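You operate a simulated robot arm through the tools that you are given. There is no shell and no other tool. Be economical: measure what you need, move in short steps, check, and stop when the job is done.

You run a simulated robot arm. Do the job below in one go: nothing can be reset, and whatever is moved stays where it is left.

JOB
Brush all three heaps of crumbs into the blue dustpan.
Fine: with the round wooden brush, along the tiles, none astray, jam spot not smeared; brush back on its tile, dustpan stays. Set down upright: round wooden brush.

It is judged by the outcome, as a careful person would: the job done as asked, and still so three seconds after it is handed in. It fails if anything else is knocked over, pushed out of place, dropped, spilled or broken.

ROBOT AND FRAMES
A 6-joint arm with a two-finger parallel gripper, fixed in place. Base frame: the origin is at the foot of the arm, x ahead of it, y to its left, z up; the work surface is at about z = 900. Lengths are in mm, angles in rad, forces in N, time in s.
With the tool pointing down near the work surface it reaches from about 480 to 880 mm from the base axis. Its first joint turns from -2.007 to 2.007 rad. Payload 4.2 kg.
Tool frame: the origin (TCP) lies between the finger pads and is the grasp point; the fingertips stand 23 mm ahead of it; z points along the fingers, y is the line along which they close. The gripper opens to 94 mm. The fingers are 38 mm wide and 10 mm thick; the gripper's body (54 by 96 mm) begins 39 mm behind the TCP.
Orientation is that of the tool frame in the base frame, as a unit quaternion [x, y, z, w]. With the fingers straight down and closing along the base's y, the tool's x points along the base's -x, its y along +y and its z along -z.

CONTROLS
- The arm moves only by the tool arm_command. Its argument "increments" is a list of rows, each a list of 2 entries, a list of its own where there are three numbers: the shift along the tool's x, y, z in mm, then the turn, a rotation vector about the tool's x, y, z in rad. In form: [[[x, y, z], [rx, ry, rz]], ...]. A call has 1 to 8 rows; each row is the pose to reach, as a shift and turn from the pose commanded when the call began, along the tool's axes at that moment. "jaw" is the closure, from 0 (fully open) to 1 (shut), set as the call begins (left out, the last holds). Rows are played at 5 a second. More than 50 mm and 0.15 rad between two rows, or a gripper value outside its range, and nothing of the call is played. A pose out of reach is approached as far as the arm can. The call stops where the force on the tool passes 40 N (or 10 N more than at its start, if that is more) or the arm is blocked; 0.2 s more then pass. Each finger travels about 108 mm/s and halts on what it meets, pressing with about 39 N; the grip force reading is that of the motor and also rises with nothing between the fingers. The clock runs only during rows and for 0.2 s after the last one: add rows that repeat a pose to give the fingers time. It gives the time, the measured TCP pose, the force on the tool (base axes), the opening and the grip force at its end, in the units of the frame above (readings bear some noise), with the torque about the TCP (base axes, N m) and any sound that the robot's microphone picked up, and new pictures: "pictures" is both (left out), scene, wrist or none.
- Cameras (640 x 400 px; columns grow to the right, rows downward): "scene" is fixed at [226.3, -658.7, 1525.8]; the picture's right is [0.77, -0.64, 0.00], its down [-0.33, -0.39, -0.86] and it looks along [0.55, 0.66, -0.51] (base axes); focal length 366 px, centre (320, 200). "wrist" rides on the gripper at [86, 16, -74] in the tool frame; the picture's right is [-0.18, 0.98, 0.00], its down [-0.58, -0.11, -0.81] and it looks along [-0.79, -0.15, 0.59] (tool axes); focal length 243 px, centre (320, 200). There is no depth. A picture from a camera that has moved, and an enlarged one, comes with that camera's place and axes in the base frame and with its lens. The place of the scene camera against the robot may be out by one fixed shift of up to 18 mm in any direction.
- raise_lower(by): slides the trunk up (or, below 0, down) by that many mm; the arm rides with it, the base frame stays. It gives what a move gives, with no picture.
- inspect(camera, box): a new picture of the part [left, top, right, bottom] of that camera's present view, enlarged. The clock stands still meanwhile.
- hand_in(): hands the job in; it is judged then, once.

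Go step by step. Nothing tells you positions but the pictures and the camera data: compare them with the known pose of the tool, close in by small moves and look again before you grip or let go. The budget is 120 turns and 200 pictures, counting those below and the enlarged ones. Unless the task says otherwise, let go and move clear before handing in, and close with one line.

The tools are called after "Request:" as name(argument=value, ...) on one line, values as JSON. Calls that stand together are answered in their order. arm_command: Moves the arm, as the interface text tells. Its arguments: {"type":"object","properties":{"increments":{"type":"array","items":{"type":"array"}},"jaw":{"type":"number"},"pictures":{"type":"string","enum":["both","scene","wrist","none"]}},"required":["increments"]} The other tools are called the same way: raise_lower (by) slides the trunk up or down; inspect (camera, box) takes an enlarged picture of a part of a camera's view; hand_in () hands the job in.

At the start:

```text
t: 0.0
eef_pos: [471.8, 173.0, 1224.1]
ee_rot: [0.0, 1.0, 0.0, 0.0]
contact_force: [-0.1, 0.7, -0.1]
ft_torque: [0.0, 0.04, 0.01]
gripper_width: 94.2
grip_force: 0.1
trunk travel left (down, up): [-800.0, 190.0]
```

scene: 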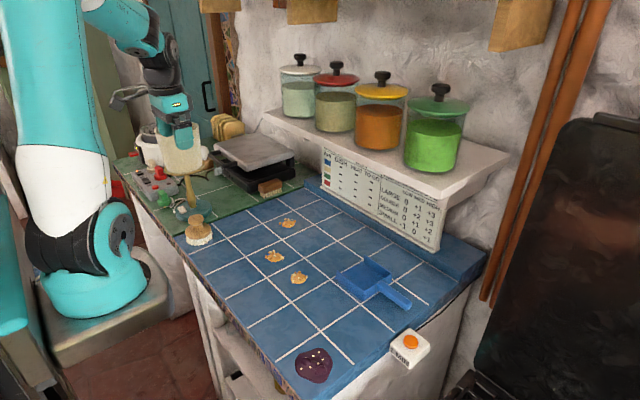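
wrist: 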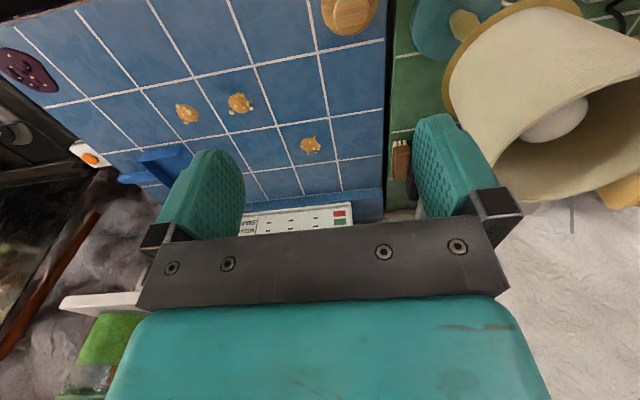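

I see a blue-tiled counter with three crumb heaps, a round wooden brush near the left edge, a blue dustpan to the right, a jam spot at the near corner, and a second (rectangular) brush. I'll look closer first.

Request:
inspect(camera="scene", box=[170, 170, 330, 270])

Request:
inspect(camera="scene", box=[240, 240, 440, 390])

Request:
inspect(camera="wrist", box=[0, 0, 420, 240])

Request:
inspect(camera="scene", box=[310, 130, 460, 260])

```text
4.00 times, centred on (250, 220) of scene
camera zoom: at [226.3, -658.7, 1525.8], right [0.77, -0.64, 0.0], down [-0.33, -0.39, -0.86], along [0.55, 0.66, -0.51], focal length 1463 px, centre (600, 120)
```

zoom: 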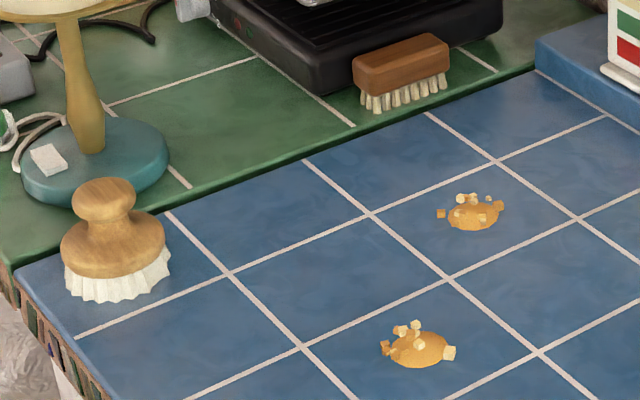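

```text
2.67 times, centred on (340, 315) of scene
camera zoom: at [226.3, -658.7, 1525.8], right [0.77, -0.64, 0.0], down [-0.33, -0.39, -0.86], along [0.55, 0.66, -0.51], focal length 975 px, centre (267, -107)
```

zoom: 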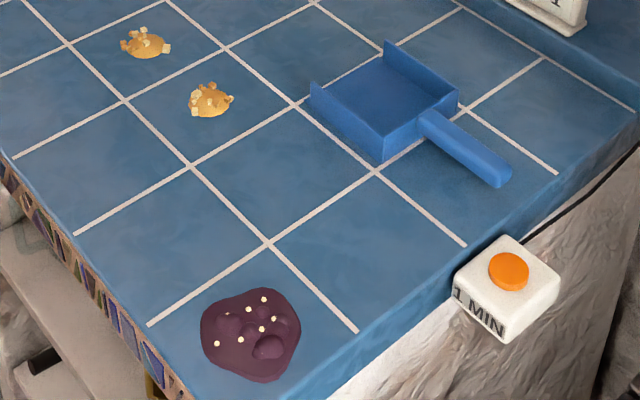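

```text
1.52 times, centred on (210, 120) of wrist
camera zoom: at [386.4, 191.7, 1299.1], right [0.18, 0.98, 0.0], down [0.58, -0.11, 0.81], along [0.79, -0.15, -0.59], focal length 370 px, centre (488, 322)
```

zoom: 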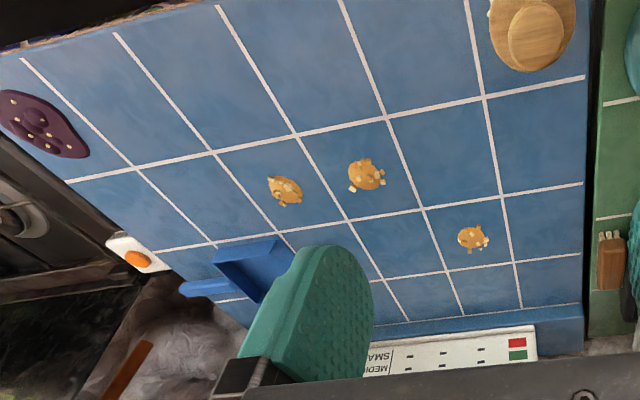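

```text
3.08 times, centred on (385, 195) of scene
camera zoom: at [226.3, -658.7, 1525.8], right [0.77, -0.64, 0.0], down [-0.33, -0.39, -0.86], along [0.55, 0.66, -0.51], focal length 1126 px, centre (120, 215)
```

zoom: 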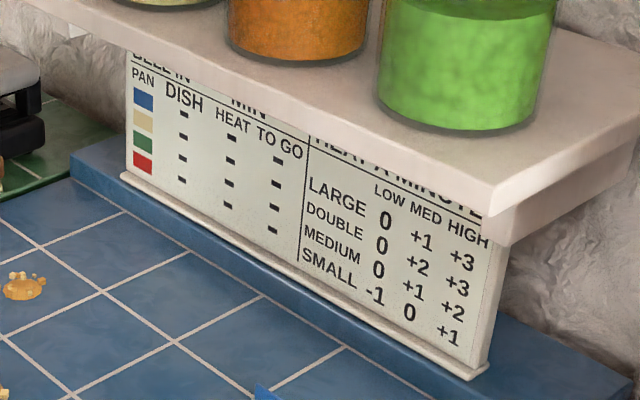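

Request:
inspect(camera="scene", box=[100, 60, 260, 260])

Request:
arm_command(increments=[[[40, -20, 20], [0, 0, 0]], [[70, -40, 40], [0, 0, 0]], [[70, -40, 40], [0, 0, 0]]])

```text
2.00 times, centred on (180, 160) of scene
camera zoom: at [226.3, -658.7, 1525.8], right [0.77, -0.64, 0.0], down [-0.33, -0.39, -0.86], along [0.55, 0.66, -0.51], focal length 732 px, centre (600, 280)
```

zoom: 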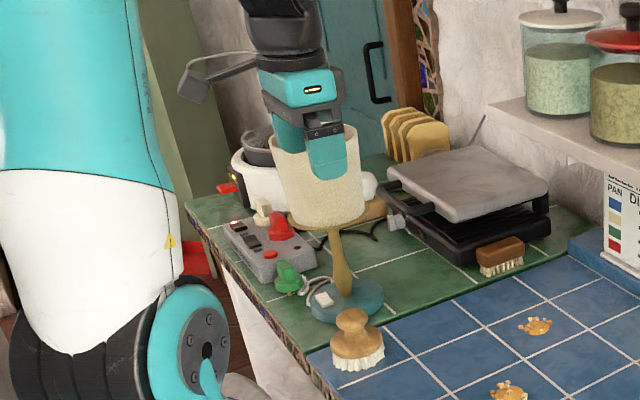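

```text
t: 0.8
eef_pos: [400.8, 134.9, 1185.6]
ee_rot: [0.001, 1.0, 0.0, -0.001]
contact_force: [-0.5, 0.1, -0.6]
ft_torque: [-0.01, -0.01, -0.02]
gripper_width: 94.3
grip_force: 0.1
trunk travel left (down, up): [-800.0, 190.0]
camera wrist: at [316.8, 152.0, 1260.1], right [0.19, 0.98, 0.0], down [0.58, -0.11, 0.81], along [0.79, -0.15, -0.59], focal length 243 px, centre (320, 200)
```

scene: 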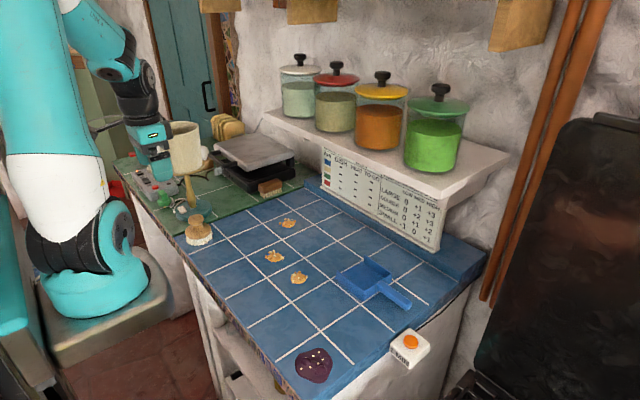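
wrist: 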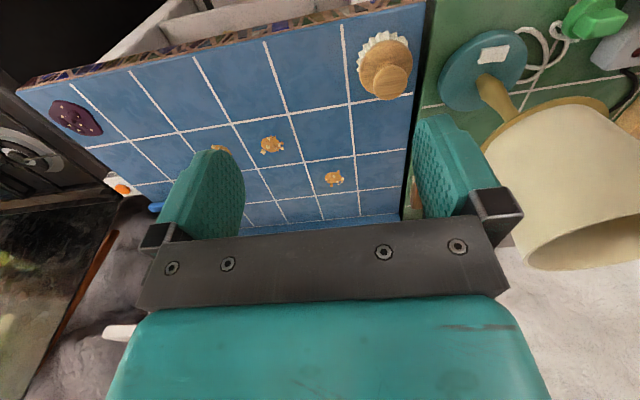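

The brush stands at about (482, 209) with the lamp close at (530, 351); I'll narrow the jaw and approach low from the −x side.

Request:
arm_command(increments=[[[0, 20, 40], [0, 0, 0]], [[-10, 45, 80], [0, 0, 0]], [[-25, 65, 110], [0, 0, 0]], [[-40, 74, 125], [0, 0, 0]], [[-40, 74, 125], [0, 0, 0]]], jaw=0.22)

```text
t: 2.0
eef_pos: [441.4, 210.0, 1059.2]
ee_rot: [0.001, 1.0, 0.0, 0.0]
contact_force: [-0.2, 0.0, 0.5]
ft_torque: [0.01, 0.0, 0.03]
gripper_width: 73.2
grip_force: 0.1
trunk travel left (down, up): [-800.0, 190.0]
camera wrist: at [356.6, 226.0, 1133.8], right [0.18, 0.98, 0.0], down [0.58, -0.11, 0.81], along [0.79, -0.15, -0.59], focal length 243 px, centre (320, 200)
```

scene: 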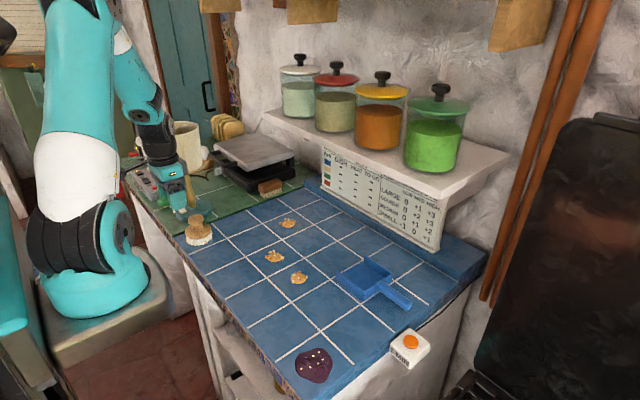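
wrist: 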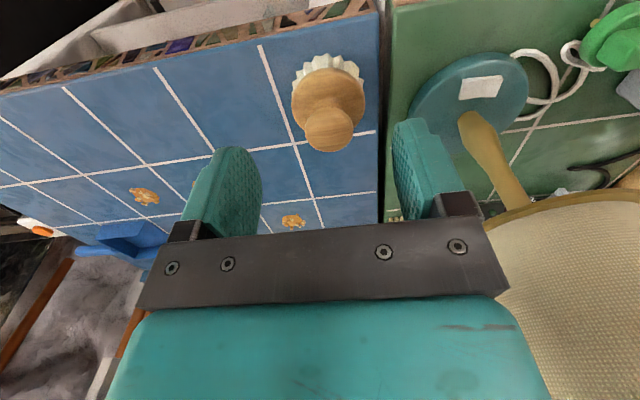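

Request:
inspect(camera="wrist", box=[260, 30, 400, 170])

Request:
inspect(camera="scene", box=[150, 170, 250, 260])

```text
2.86 times, centred on (330, 100) of wrist
camera zoom: at [356.6, 226.0, 1133.8], right [0.18, 0.98, 0.0], down [0.58, -0.11, 0.81], along [0.79, -0.15, -0.59], focal length 693 px, centre (291, 486)
```

zoom: 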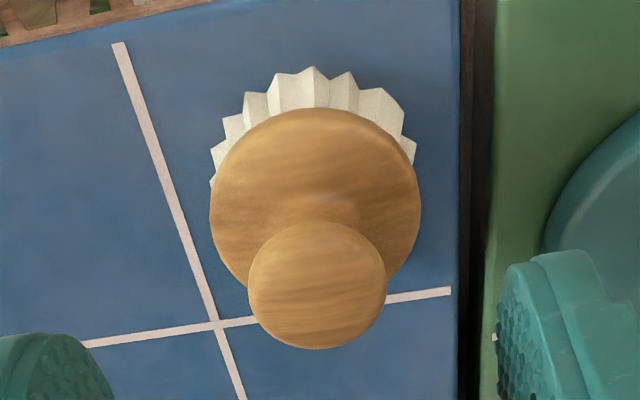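

```text
4.44 times, centred on (200, 215) of scene
camera zoom: at [226.3, -658.7, 1525.8], right [0.77, -0.64, 0.0], down [-0.33, -0.39, -0.86], along [0.55, 0.66, -0.51], focal length 1626 px, centre (853, 133)
```

zoom: 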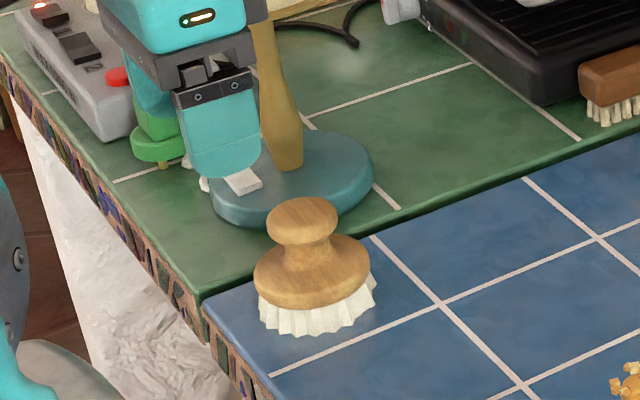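

Request:
arm_command(increments=[[[-40, 0, 30], [0, 0, 0]], [[-40, 0, 60], [0, 0, 0]], [[-40, 0, 80], [0, 0, 0]], [[-40, 0, 80], [0, 0, 0]]])

```text
t: 3.0
eef_pos: [481.3, 208.9, 978.3]
ee_rot: [0.0, 1.0, 0.0, 0.0]
contact_force: [0.1, 0.4, -0.4]
ft_torque: [0.0, 0.02, 0.05]
gripper_width: 73.1
grip_force: 0.0
trunk travel left (down, up): [-800.0, 190.0]
camera wrist: at [396.4, 225.8, 1053.8], right [0.18, 0.98, 0.0], down [0.58, -0.11, 0.81], along [0.79, -0.15, -0.59], focal length 243 px, centre (320, 200)
```

scene: 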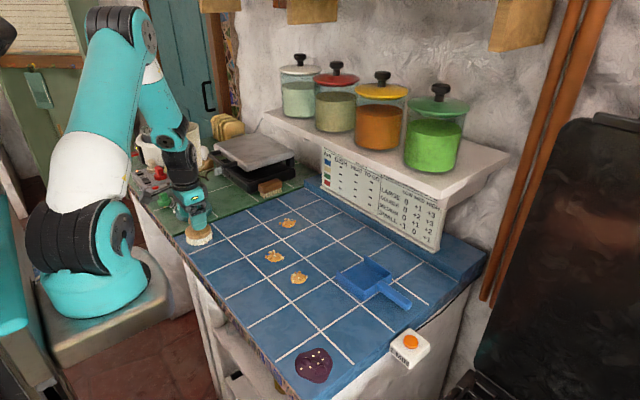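
wrist: 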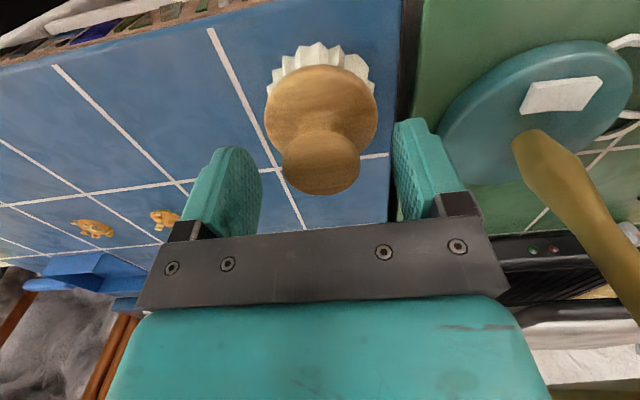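

Request:
arm_command(increments=[[[0, 1, 8], [0, 0, 0]], [[0, 1, 16], [0, 0, 0]], [[0, 1, 16], [0, 0, 0]]])

Request:
inspect(camera="scene", box=[150, 170, 250, 260])

```text
t: 3.8
eef_pos: [480.5, 209.4, 962.7]
ee_rot: [0.0, 1.0, 0.0, 0.0]
contact_force: [0.0, 0.6, -0.1]
ft_torque: [-0.01, 0.04, -0.02]
gripper_width: 73.2
grip_force: 0.0
trunk travel left (down, up): [-800.0, 190.0]
camera wrist: at [396.0, 226.8, 1038.2], right [0.18, 0.98, 0.0], down [0.58, -0.11, 0.81], along [0.79, -0.15, -0.59], focal length 243 px, centre (320, 200)
```

scene: 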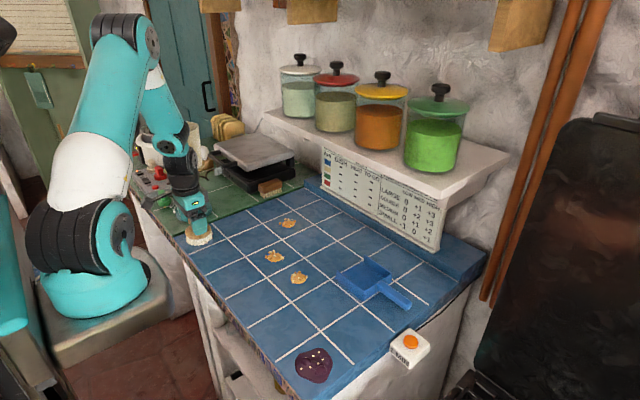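
wrist: 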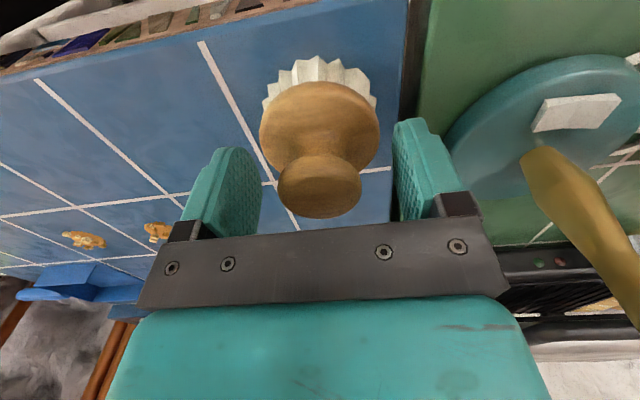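

```text
4.44 times, centred on (200, 215) of scene
camera zoom: at [226.3, -658.7, 1525.8], right [0.77, -0.64, 0.0], down [-0.33, -0.39, -0.86], along [0.55, 0.66, -0.51], focal length 1626 px, centre (853, 133)
```

zoom: 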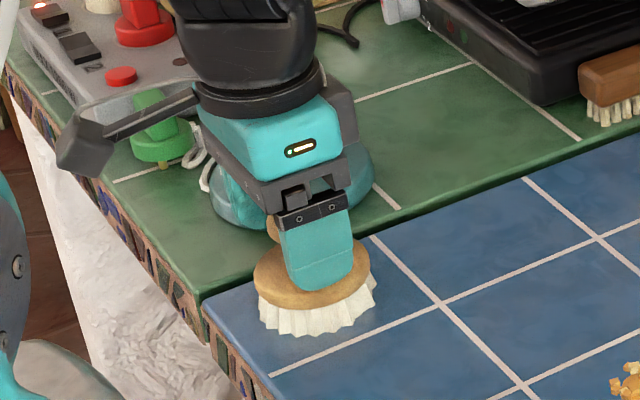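

Request:
arm_command(increments=[[[-4, 0.5, 2], [0, 0, 0]], [[-4, 0.5, 4], [0, 0, 0]], [[-4, 0.5, 4], [0, 0, 0]]])

Request:
inspect(camera="wrist", box=[180, 40, 460, 240])

```text
t: 4.6
eef_pos: [485.5, 209.3, 959.0]
ee_rot: [0.001, 1.0, 0.0, 0.001]
contact_force: [0.2, 0.5, 0.2]
ft_torque: [-0.02, 0.02, -0.01]
gripper_width: 73.3
grip_force: 0.1
trunk travel left (down, up): [-800.0, 190.0]
camera wrist: at [400.5, 227.5, 1033.8], right [0.18, 0.98, 0.0], down [0.58, -0.11, 0.81], along [0.79, -0.15, -0.59], focal length 243 px, centre (320, 200)
```

scene: 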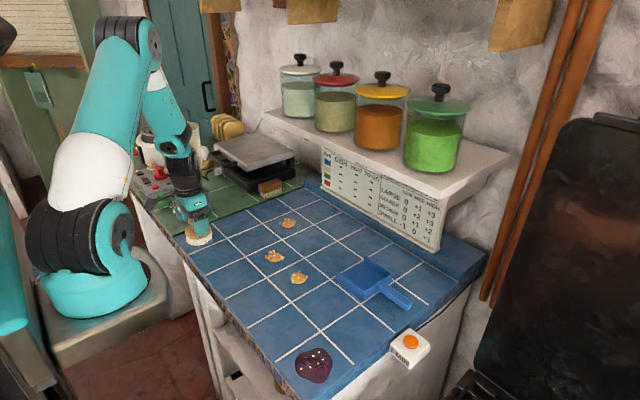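
wrist: 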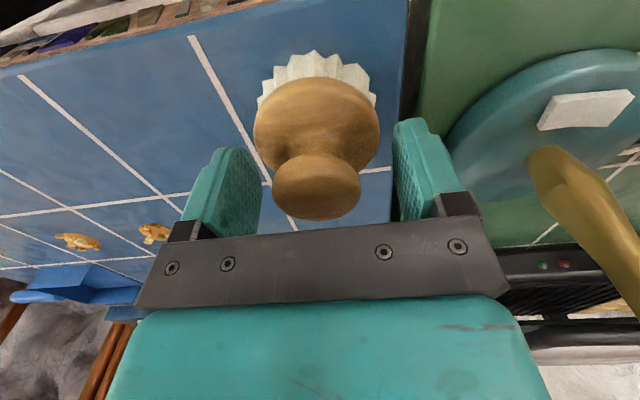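

```text
2.00 times, centred on (320, 140) of wrist
camera zoom: at [400.5, 227.5, 1033.8], right [0.18, 0.98, 0.0], down [0.58, -0.11, 0.81], along [0.79, -0.15, -0.59], focal length 485 px, centre (320, 320)
```

zoom: 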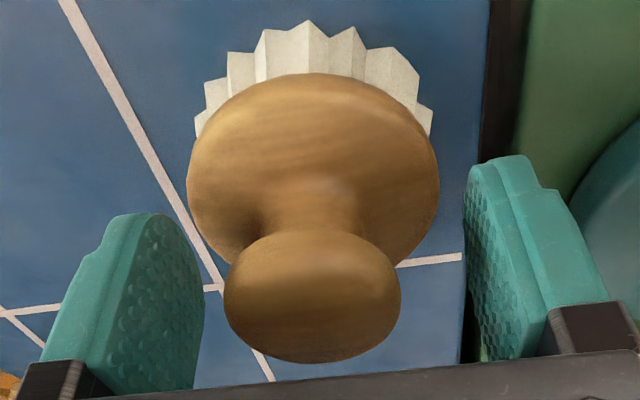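

Request:
arm_command(increments=[[[0, -1.5, 0], [0, 0, 0]], [[0, -1.5, 0], [0, 0, 0]], [[0, -1.5, 0], [0, 0, 0]], [[0, -1.5, 0], [0, 0, 0]]], jaw=1.0)

Request:
inspect(camera="scene", box=[150, 170, 250, 260])

```text
t: 5.6
eef_pos: [486.1, 209.3, 959.8]
ee_rot: [-0.001, 1.0, 0.0, 0.0]
contact_force: [0.6, -1.7, 1.1]
ft_torque: [-0.06, 0.03, -0.02]
gripper_width: 40.5
grip_force: 38.9
trunk travel left (down, up): [-800.0, 190.0]
camera wrist: at [400.8, 225.7, 1033.9], right [0.18, 0.98, 0.0], down [0.58, -0.11, 0.81], along [0.79, -0.15, -0.59], focal length 243 px, centre (320, 200)
```

scene: 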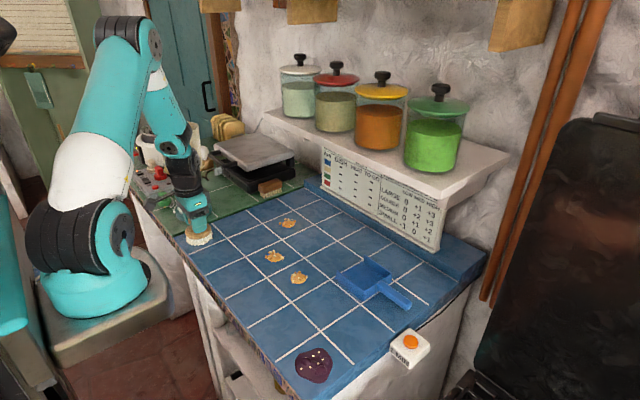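
wrist: 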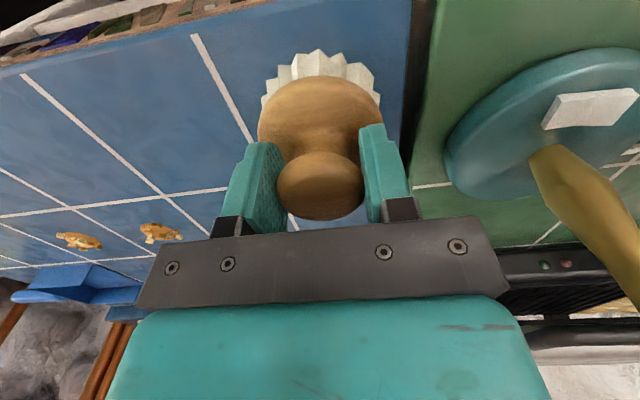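

```text
4.44 times, centred on (200, 215) of scene
camera zoom: at [226.3, -658.7, 1525.8], right [0.77, -0.64, 0.0], down [-0.33, -0.39, -0.86], along [0.55, 0.66, -0.51], focal length 1626 px, centre (853, 133)
```

zoom: 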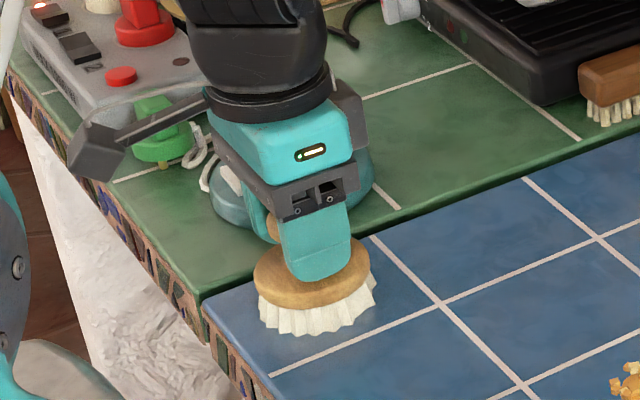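

The knob is gripped (40.5 mm). I'll lift and check the hold.

Request:
arm_command(increments=[[[0, 0, -30], [0, 0, 0]], [[0, -10, -60], [0, 0, 0]], [[0, -40, -90], [0, 0, 0]], [[0, -80, -100], [0, 0, 0]], [[0, -120, -100], [0, 0, 0]], [[0, -160, -100], [0, 0, 0]], [[0, -160, -100], [0, 0, 0]]])

```text
t: 7.2
eef_pos: [484.5, 48.5, 1058.4]
ee_rot: [0.0, 1.0, 0.0, 0.0]
contact_force: [0.7, 1.0, 0.4]
ft_torque: [0.0, -0.01, 0.02]
gripper_width: 40.3
grip_force: 39.1
trunk travel left (down, up): [-800.0, 190.0]
camera wrist: at [399.6, 65.4, 1131.9], right [0.18, 0.98, 0.0], down [0.58, -0.11, 0.81], along [0.79, -0.15, -0.59], focal length 243 px, centre (320, 200)
```

scene: 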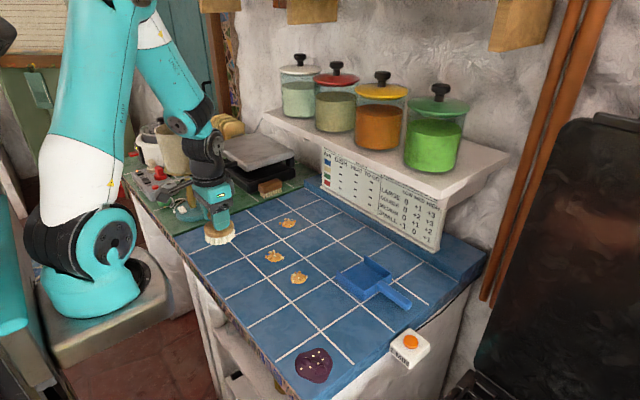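
wrist: 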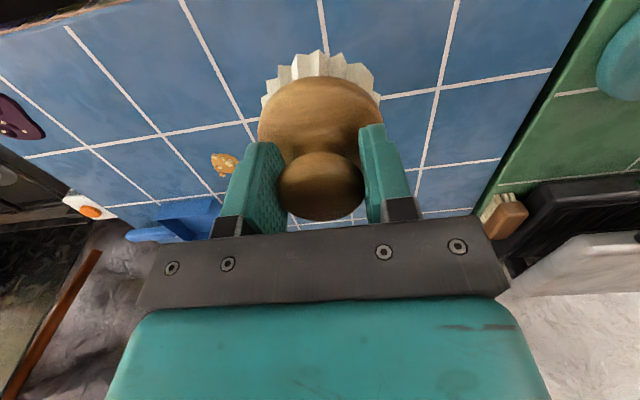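

The brush is held straight. Next I go further to −y at height to see the dustpan.

Request:
arm_command(increments=[[[-10, -40, -15], [0, 0, 0]], [[-20, -80, -30], [0, 0, 0]], [[-30, -120, -40], [0, 0, 0]], [[-40, -160, -40], [0, 0, 0]], [[-40, -160, -40], [0, 0, 0]]])

Request:
inspect(camera="wrist", box=[60, 60, 300, 240])

Request:
inspect(camera="scene", box=[310, 240, 430, 330])

```text
t: 8.4
eef_pos: [524.1, -111.5, 1098.7]
ee_rot: [0.0, 1.0, -0.001, -0.001]
contact_force: [-0.3, -0.6, -0.7]
ft_torque: [-0.03, -0.01, 0.01]
gripper_width: 40.5
grip_force: 39.2
trunk travel left (down, up): [-800.0, 190.0]
camera wrist: at [439.7, -94.7, 1173.9], right [0.18, 0.98, 0.0], down [0.58, -0.11, 0.81], along [0.79, -0.15, -0.59], focal length 243 px, centre (320, 200)
```

scene: 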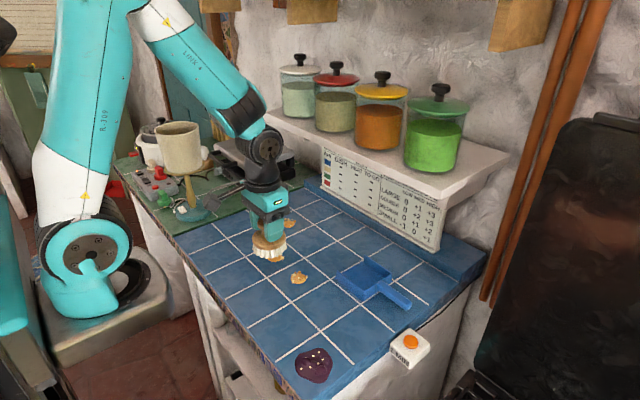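
wrist: 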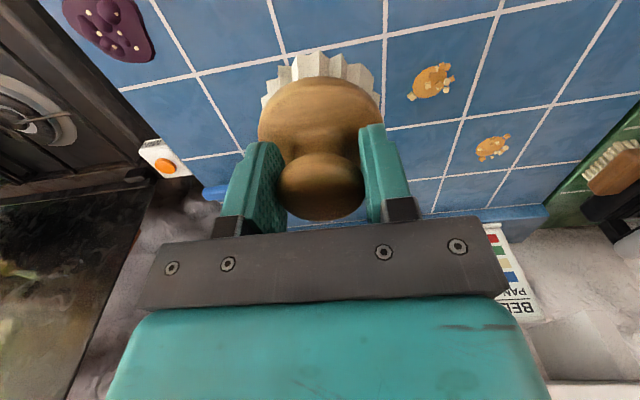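

```text
2.22 times, centred on (180, 150) of wrist
camera zoom: at [439.7, -94.7, 1173.9], right [0.18, 0.98, 0.0], down [0.58, -0.11, 0.81], along [0.79, -0.15, -0.59], focal length 539 px, centre (631, 311)
```

zoom: 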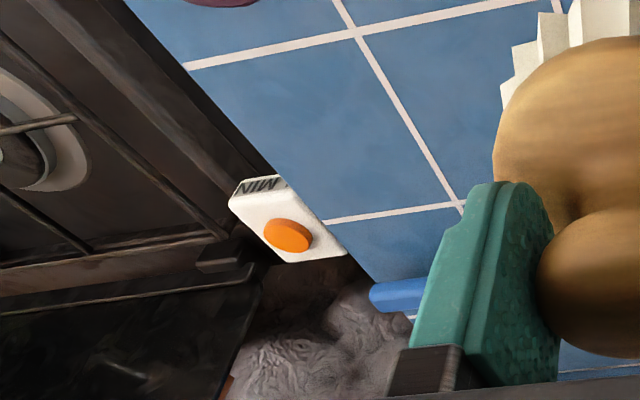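

```text
4.44 times, centred on (370, 285) of scene
camera zoom: at [226.3, -658.7, 1525.8], right [0.77, -0.64, 0.0], down [-0.33, -0.39, -0.86], along [0.55, 0.66, -0.51], focal length 1626 px, centre (98, -178)
```

zoom: 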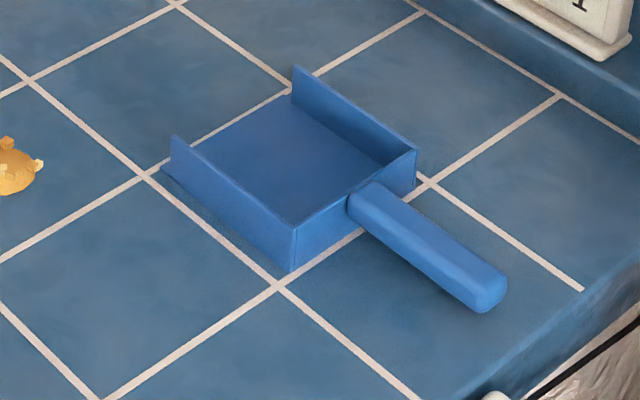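

A sits at about (722, 109), B (603, 6), C (605, −104). The pan spans x 669–769 and opens toward +y at y ≈ −163. I'll start with A, which lies straight in line with the pan, and first go high behind it.

Request:
arm_command(increments=[[[-20, 40, 0], [0, 0, 0]], [[-45, 80, 0], [0, 0, 0]], [[-70, 120, 0], [0, 0, 0]], [[-95, 160, 0], [0, 0, 0]], [[-120, 200, 0], [0, 0, 0]], [[-147, 240, 10], [0, 0, 0]], [[-173, 275, 20], [0, 0, 0]], [[-196, 293, 40], [0, 0, 0]]])

```text
t: 10.2
eef_pos: [712.9, 174.7, 1066.6]
ee_rot: [0.002, 1.0, 0.0, 0.0]
contact_force: [-0.7, -0.7, -1.7]
ft_torque: [0.03, -0.02, 0.04]
gripper_width: 40.5
grip_force: 39.2
trunk travel left (down, up): [-800.0, 190.0]
camera wrist: at [627.9, 192.8, 1141.2], right [0.19, 0.98, 0.0], down [0.58, -0.11, 0.81], along [0.79, -0.15, -0.59], focal length 243 px, centre (320, 200)
```

scene: 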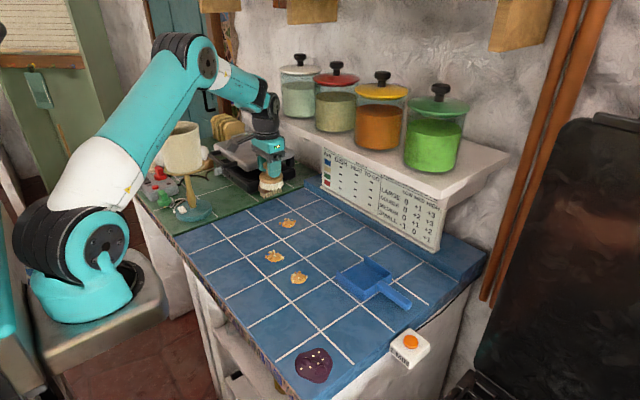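
wrist: 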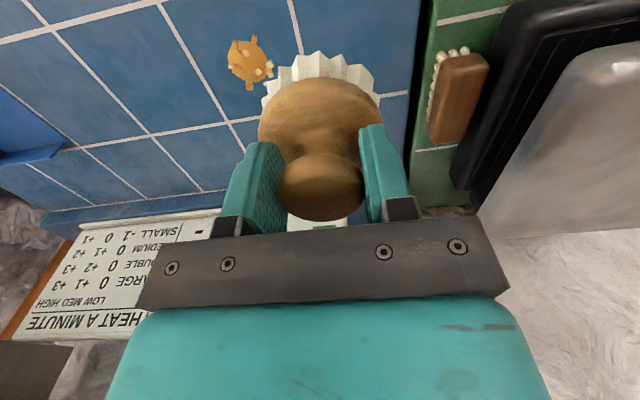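

Request:
arm_command(increments=[[[0, 0, 0], [0, 0, 0]], [[0, 0, 40], [0, 0, 0]], [[0, 0, 80], [0, 0, 0]], [[0, 0, 92], [0, 0, 0]], [[0, 0, 92], [0, 0, 0]]])

Request:
inspect(camera="scene", box=[230, 160, 330, 240])

```text
t: 11.4
eef_pos: [722.1, 181.8, 965.6]
ee_rot: [0.001, 1.0, 0.0, 0.0]
contact_force: [-0.4, 0.5, -0.8]
ft_torque: [0.04, 0.0, 0.01]
gripper_width: 40.4
grip_force: 38.9
trunk travel left (down, up): [-800.0, 190.0]
camera wrist: at [636.5, 198.4, 1040.6], right [0.19, 0.98, 0.0], down [0.58, -0.11, 0.81], along [0.79, -0.15, -0.59], focal length 243 px, centre (320, 200)
```

scene: 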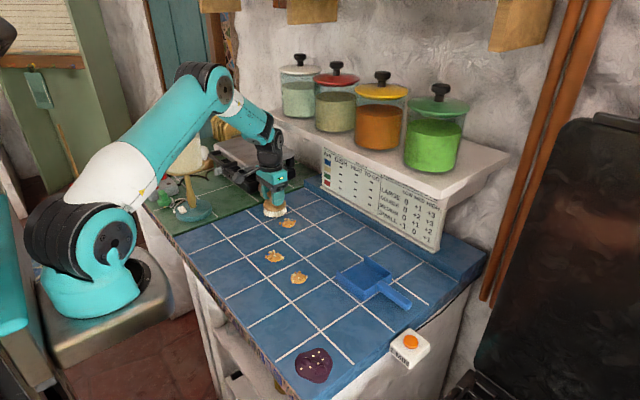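
wrist: 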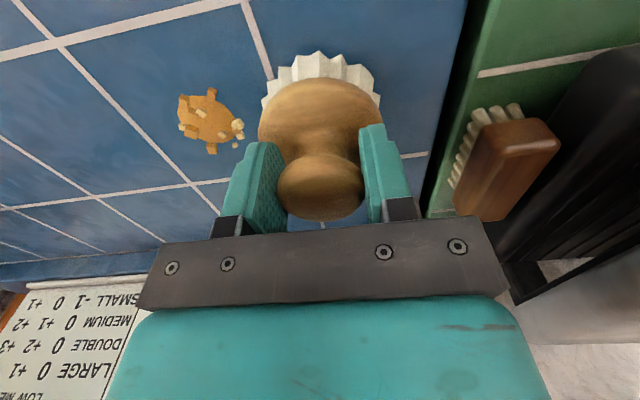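

```text
5.00 times, centred on (280, 200) of scene
camera zoom: at [226.3, -658.7, 1525.8], right [0.77, -0.64, 0.0], down [-0.33, -0.39, -0.86], along [0.55, 0.66, -0.51], focal length 1829 px, centre (520, 200)
```

zoom: 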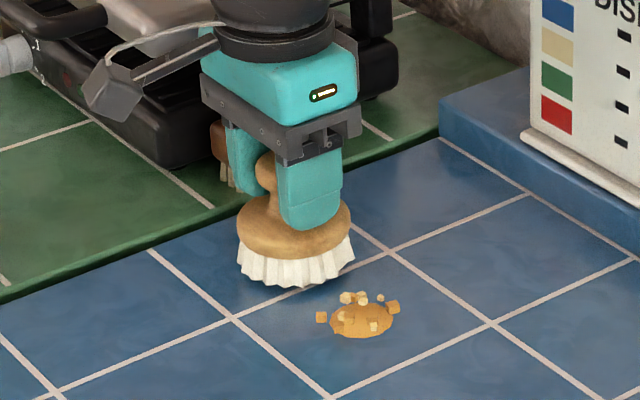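

Request:
arm_command(increments=[[[3, 0, 4], [0, 0, 0]], [[3, 0, 6], [0, 0, 0]], [[3, 0, 6], [0, 0, 0]]], pictures="none")

```text
t: 12.2
eef_pos: [717.8, 181.3, 961.0]
ee_rot: [0.0, 1.0, 0.0, 0.0]
contact_force: [-0.6, 0.7, -0.8]
ft_torque: [-0.01, 0.02, 0.0]
gripper_width: 40.5
grip_force: 39.5
trunk travel left (down, up): [-800.0, 190.0]
```

Request:
arm_command(increments=[[[0, 0, 1], [0, 0, 0]], [[0, 0, 2], [0, 0, 0]], [[0, 0, 2], [0, 0, 0]]], pictures="none")

```text
t: 13.0
eef_pos: [717.6, 180.0, 959.2]
ee_rot: [0.0, 1.0, -0.001, 0.0]
contact_force: [-0.2, 0.7, 2.7]
ft_torque: [0.06, 0.06, -0.02]
gripper_width: 40.3
grip_force: 39.6
trunk travel left (down, up): [-800.0, 190.0]
```

Light contact at z ≈ 959. I'll start a short slow stroke to see how the crumbs behave.

Request:
arm_command(increments=[[[0, -10, 0], [0, 0, 0]], [[0, -20, 0], [0, 0, 0]], [[0, -30, 0], [0, 0, 0]], [[0, -40, 0], [0, 0, 0]], [[0, -50, 0], [0, 0, 0]], [[0, -60, 0], [0, 0, 0]], [[0, -70, 0], [0, 0, 0]], [[0, -70, 0], [0, 0, 0]]])

Request:
inspect(camera="scene", box=[240, 170, 340, 250])

```text
t: 14.8
eef_pos: [719.4, 111.1, 959.2]
ee_rot: [0.0, 1.0, 0.0, 0.0]
contact_force: [1.3, 3.4, 11.6]
ft_torque: [0.18, 0.05, -0.03]
gripper_width: 40.4
grip_force: 39.0
trunk travel left (down, up): [-800.0, 190.0]
camera wrist: at [634.0, 128.3, 1033.8], right [0.18, 0.98, 0.0], down [0.58, -0.11, 0.81], along [0.79, -0.15, -0.59], focal length 243 px, centre (320, 200)
```

scene: 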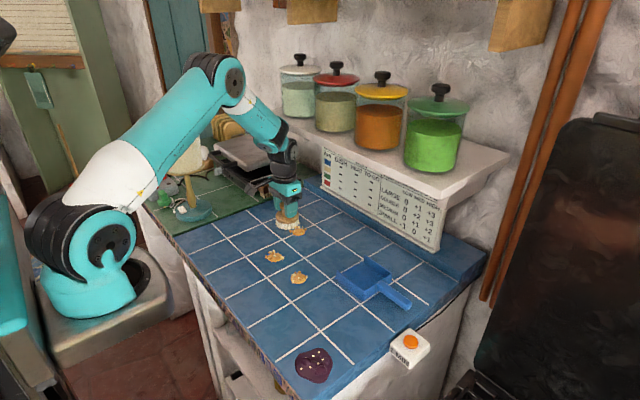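
wrist: 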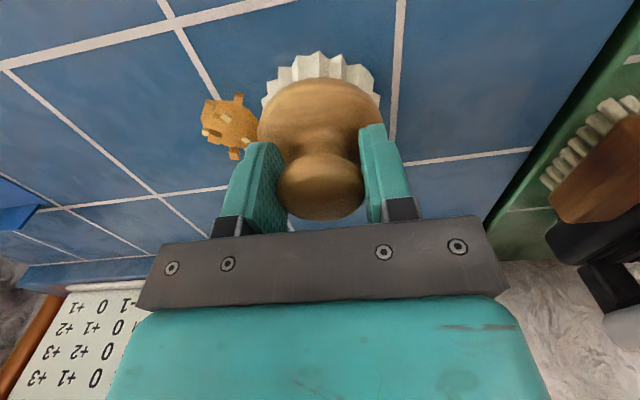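

```text
5.00 times, centred on (290, 210) of scene
camera zoom: at [226.3, -658.7, 1525.8], right [0.77, -0.64, 0.0], down [-0.33, -0.39, -0.86], along [0.55, 0.66, -0.51], focal length 1829 px, centre (470, 150)
```

zoom: 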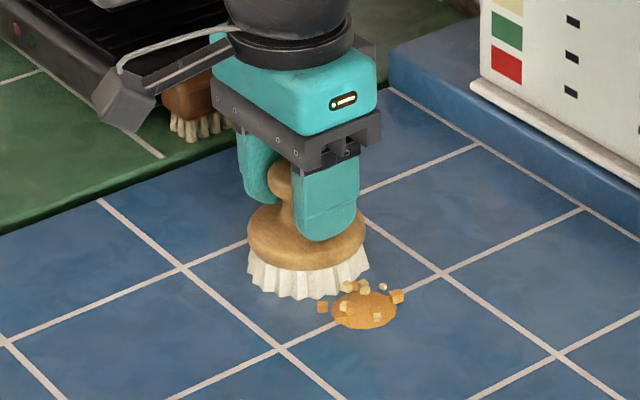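

The heap moves as one piece and stays centred ahead of the brush. I'll continue along the tile row.

Request:
arm_command(increments=[[[0, -12, -0.5], [0, 0, 0]], [[0, -25, -0.5], [0, 0, 0]], [[0, -38, -0.5], [0, 0, 0]], [[0, -51, -0.5], [0, 0, 0]], [[0, -64, -0.5], [0, 0, 0]], [[0, -77, -0.5], [0, 0, 0]], [[0, -90, -0.5], [0, 0, 0]], [[0, -90, -0.5], [0, 0, 0]]])

Request:
inspect(camera="scene", box=[270, 200, 430, 320])

```text
t: 16.6
eef_pos: [717.8, 20.8, 960.6]
ee_rot: [0.0, 1.0, -0.001, 0.0]
contact_force: [0.4, -0.4, -1.1]
ft_torque: [-0.03, -0.01, -0.01]
gripper_width: 40.4
grip_force: 38.9
trunk travel left (down, up): [-800.0, 190.0]
camera wrist: at [633.2, 38.5, 1034.5], right [0.18, 0.98, 0.0], down [0.58, -0.11, 0.81], along [0.79, -0.15, -0.59], focal length 243 px, centre (320, 200)
```

scene: 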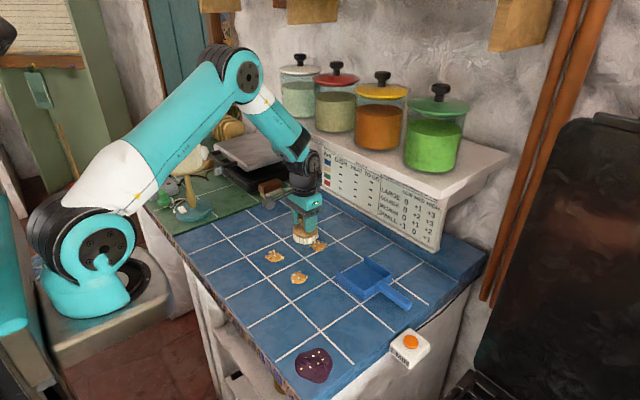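
wrist: 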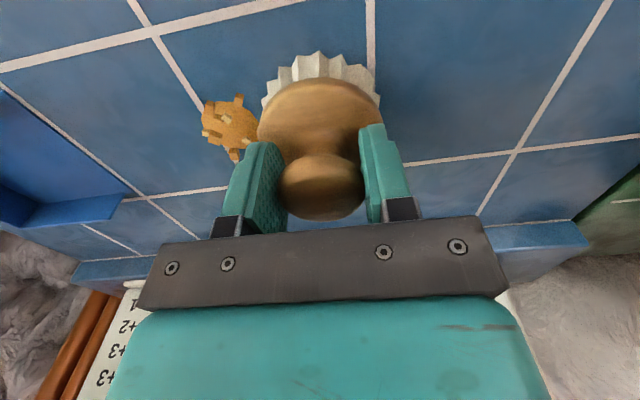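

```text
3.33 times, centred on (350, 260) of scene
camera zoom: at [226.3, -658.7, 1525.8], right [0.77, -0.64, 0.0], down [-0.33, -0.39, -0.86], along [0.55, 0.66, -0.51], focal length 1219 px, centre (220, 0)
```

zoom: 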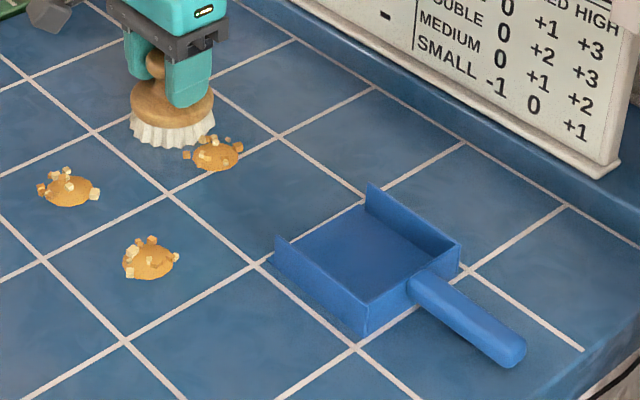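

Request:
arm_command(increments=[[[-1, -12, 0.5], [0, 0, 0]], [[-1, -25, 0.5], [0, 0, 0]], [[-1, -38, 0.5], [0, 0, 0]], [[-1, -51, 0.5], [0, 0, 0]], [[-1, -64, 0.5], [0, 0, 0]], [[-1, -77, 0.5], [0, 0, 0]], [[-1, -88, 0.5], [0, 0, 0]], [[-1, -88, 0.5], [0, 0, 0]]])

Request:
inspect(camera="scene", box=[290, 220, 410, 310])

Request:
inspect(camera="wrist", box=[60, 40, 300, 220])

```text
t: 18.4
eef_pos: [717.7, -67.3, 958.8]
ee_rot: [0.0, 1.0, -0.001, 0.0]
contact_force: [-0.5, -0.6, 0.0]
ft_torque: [-0.01, 0.0, 0.0]
gripper_width: 40.4
grip_force: 39.6
trunk travel left (down, up): [-800.0, 190.0]
camera wrist: at [633.9, -49.7, 1034.0], right [0.18, 0.98, 0.0], down [0.58, -0.11, 0.81], along [0.79, -0.15, -0.59], focal length 243 px, centre (320, 200)
```

scene: 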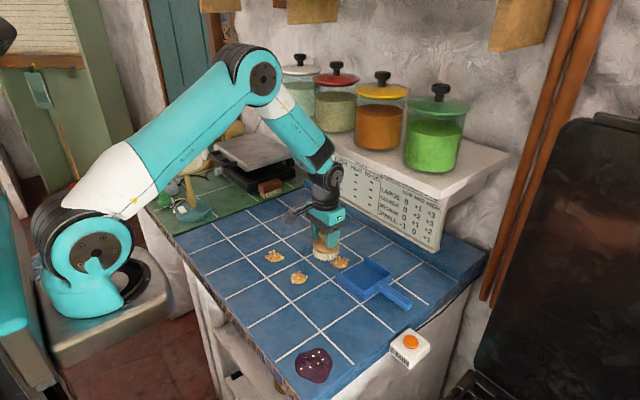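
wrist: 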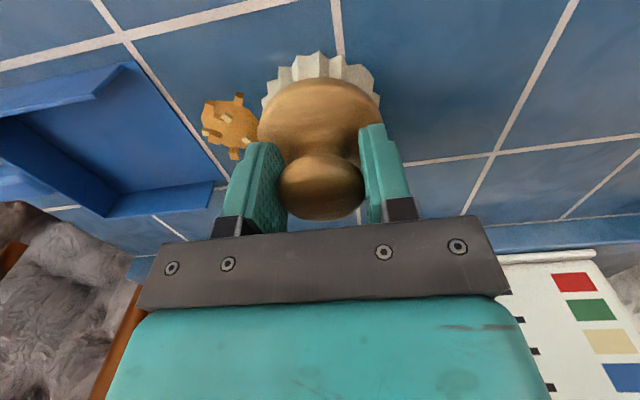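

```text
4.44 times, centred on (350, 265) of scene
camera zoom: at [226.3, -658.7, 1525.8], right [0.77, -0.64, 0.0], down [-0.33, -0.39, -0.86], along [0.55, 0.66, -0.51], focal length 1626 px, centre (187, -89)
```

zoom: 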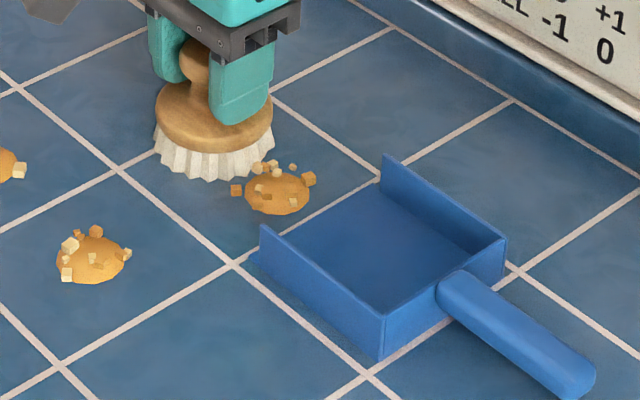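

```text
2.22 times, centred on (180, 130) of wrist
camera zoom: at [633.9, -49.7, 1034.0], right [0.18, 0.98, 0.0], down [0.58, -0.11, 0.81], along [0.79, -0.15, -0.59], focal length 539 px, centre (631, 356)
```

zoom: 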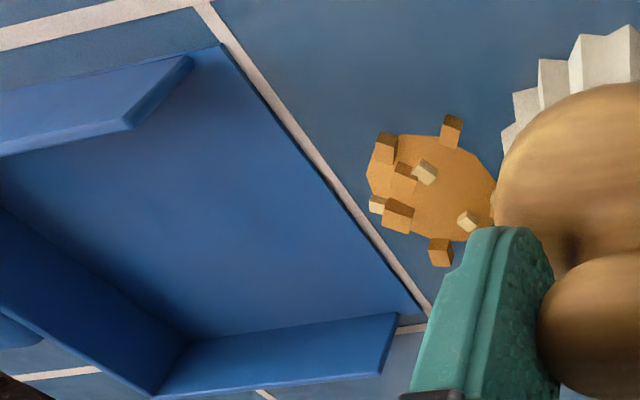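

The pan lip is at y ≈ −156, x 674–771 (centre 723). I'll push A over the lip, raising the brush a few mm before it reaches the pan floor.

Request:
arm_command(increments=[[[-1, -12, 0], [0, 0, 0]], [[-2, -24, 0], [0, 0, 0]], [[-3, -34, -1], [0, 0, 0]], [[-3, -40, -2.5], [0, 0, 0]], [[-3, -46, -4], [0, 0, 0]], [[-3, -46, -4], [0, 0, 0]]])

Request:
inspect(camera="wrist", box=[60, 40, 300, 220])

Request:
inspect(camera="scene", box=[290, 220, 410, 310])

```text
t: 19.8
eef_pos: [721.5, -113.5, 962.2]
ee_rot: [0.002, 1.0, 0.0, 0.0]
contact_force: [-0.5, -0.2, -1.1]
ft_torque: [0.01, 0.0, 0.0]
gripper_width: 40.7
grip_force: 39.1
trunk travel left (down, up): [-800.0, 190.0]
camera wrist: at [637.1, -95.3, 1037.5], right [0.18, 0.98, 0.0], down [0.58, -0.11, 0.81], along [0.79, -0.15, -0.59], focal length 243 px, centre (320, 200)
```

scene: 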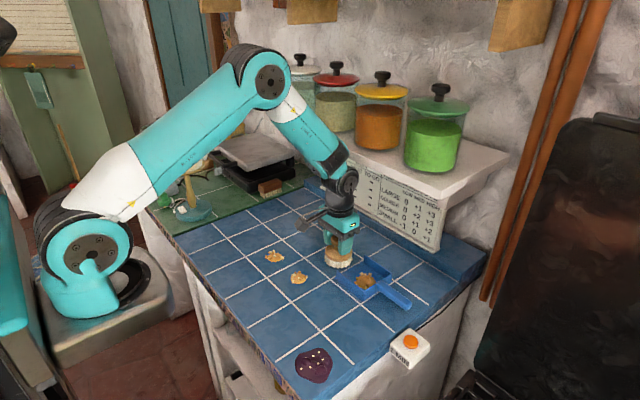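
wrist: 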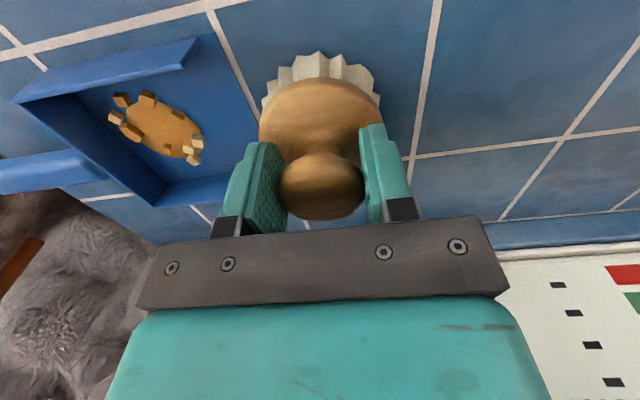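

```text
2.22 times, centred on (180, 130) of wrist
camera zoom: at [637.1, -95.3, 1037.5], right [0.18, 0.98, 0.0], down [0.58, -0.11, 0.81], along [0.79, -0.15, -0.59], focal length 539 px, centre (631, 356)
```

zoom: 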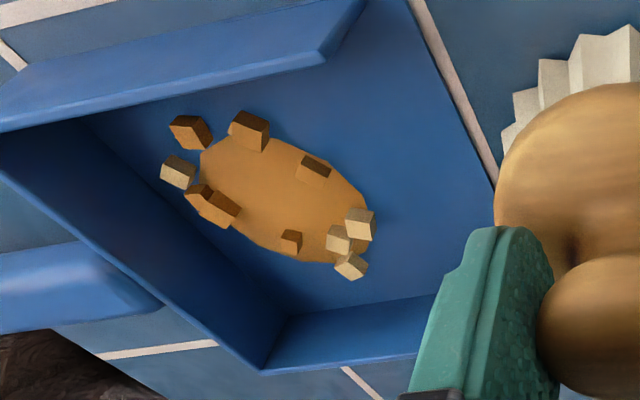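

```text
4.44 times, centred on (350, 265) of scene
camera zoom: at [226.3, -658.7, 1525.8], right [0.77, -0.64, 0.0], down [-0.33, -0.39, -0.86], along [0.55, 0.66, -0.51], focal length 1626 px, centre (187, -89)
```

zoom: 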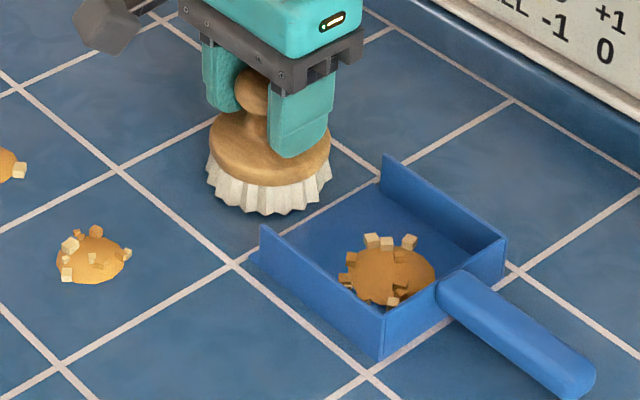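

Heap A has dropped into the pan. Now I lift, go behind heap C (−x side), and sweep it along +x first.

Request:
arm_command(increments=[[[0, 10, -40], [0, 0, 0]], [[40, 10, -60], [0, 0, 0]], [[85, 10, -60], [0, 0, 0]], [[130, 10, -60], [0, 0, 0]], [[165, 10, -60], [0, 0, 0]], [[185, 10, -40], [0, 0, 0]], [[185, 10, -8], [0, 0, 0]], [[185, 10, -6], [0, 0, 0]]])

Request:
inspect(camera="scene", box=[230, 220, 350, 310])

```text
t: 21.6
eef_pos: [537.2, -101.4, 968.3]
ee_rot: [0.0, 1.0, 0.0, 0.001]
contact_force: [-0.2, 0.1, -1.5]
ft_torque: [-0.01, 0.0, 0.02]
gripper_width: 40.7
grip_force: 38.6
trunk travel left (down, up): [-800.0, 190.0]
camera wrist: at [452.5, -84.8, 1043.2], right [0.18, 0.98, 0.0], down [0.58, -0.11, 0.81], along [0.79, -0.15, -0.59], focal length 243 px, centre (320, 200)
```

scene: 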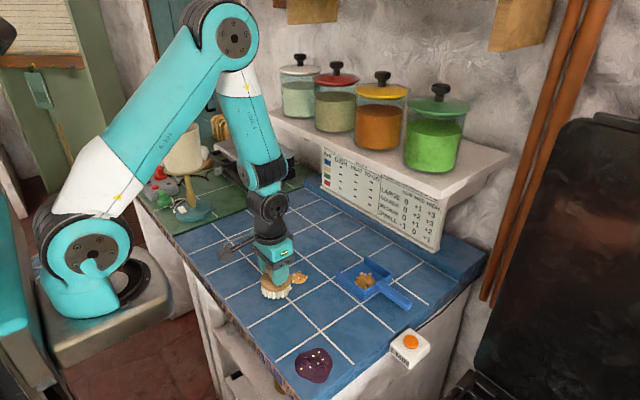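
wrist: 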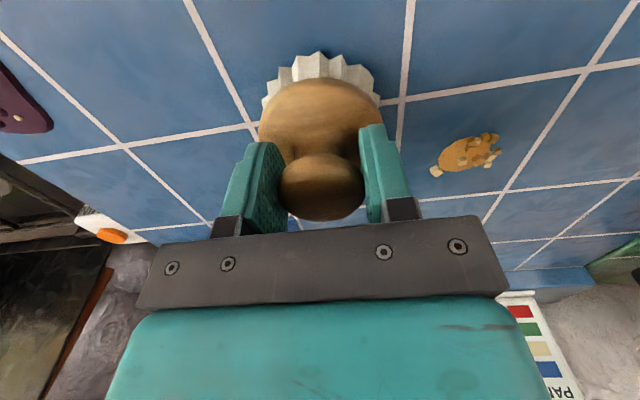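

```text
4.44 times, centred on (290, 265) of scene
camera zoom: at [226.3, -658.7, 1525.8], right [0.77, -0.64, 0.0], down [-0.33, -0.39, -0.86], along [0.55, 0.66, -0.51], focal length 1626 px, centre (453, -89)
```

zoom: 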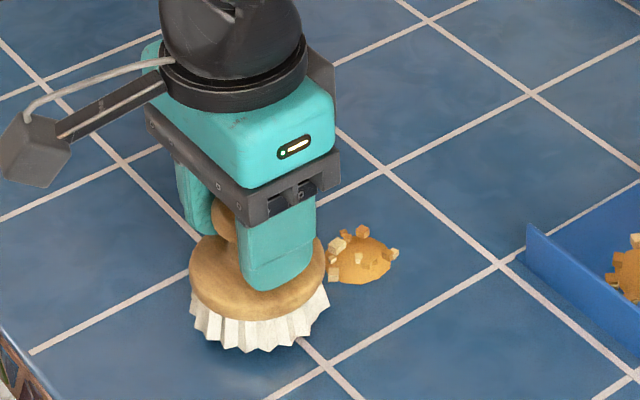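

Request:
arm_command(increments=[[[0, 0, 4], [0, 0, 0]], [[0, 0, 8.5], [0, 0, 0]], [[0, 0, 8.5], [0, 0, 0]]], pictures="none")

```text
t: 22.4
eef_pos: [537.2, -102.1, 960.7]
ee_rot: [0.0, 1.0, 0.0, -0.001]
contact_force: [0.2, 0.0, -0.4]
ft_torque: [-0.01, -0.01, -0.04]
gripper_width: 40.6
grip_force: 39.1
trunk travel left (down, up): [-800.0, 190.0]
```

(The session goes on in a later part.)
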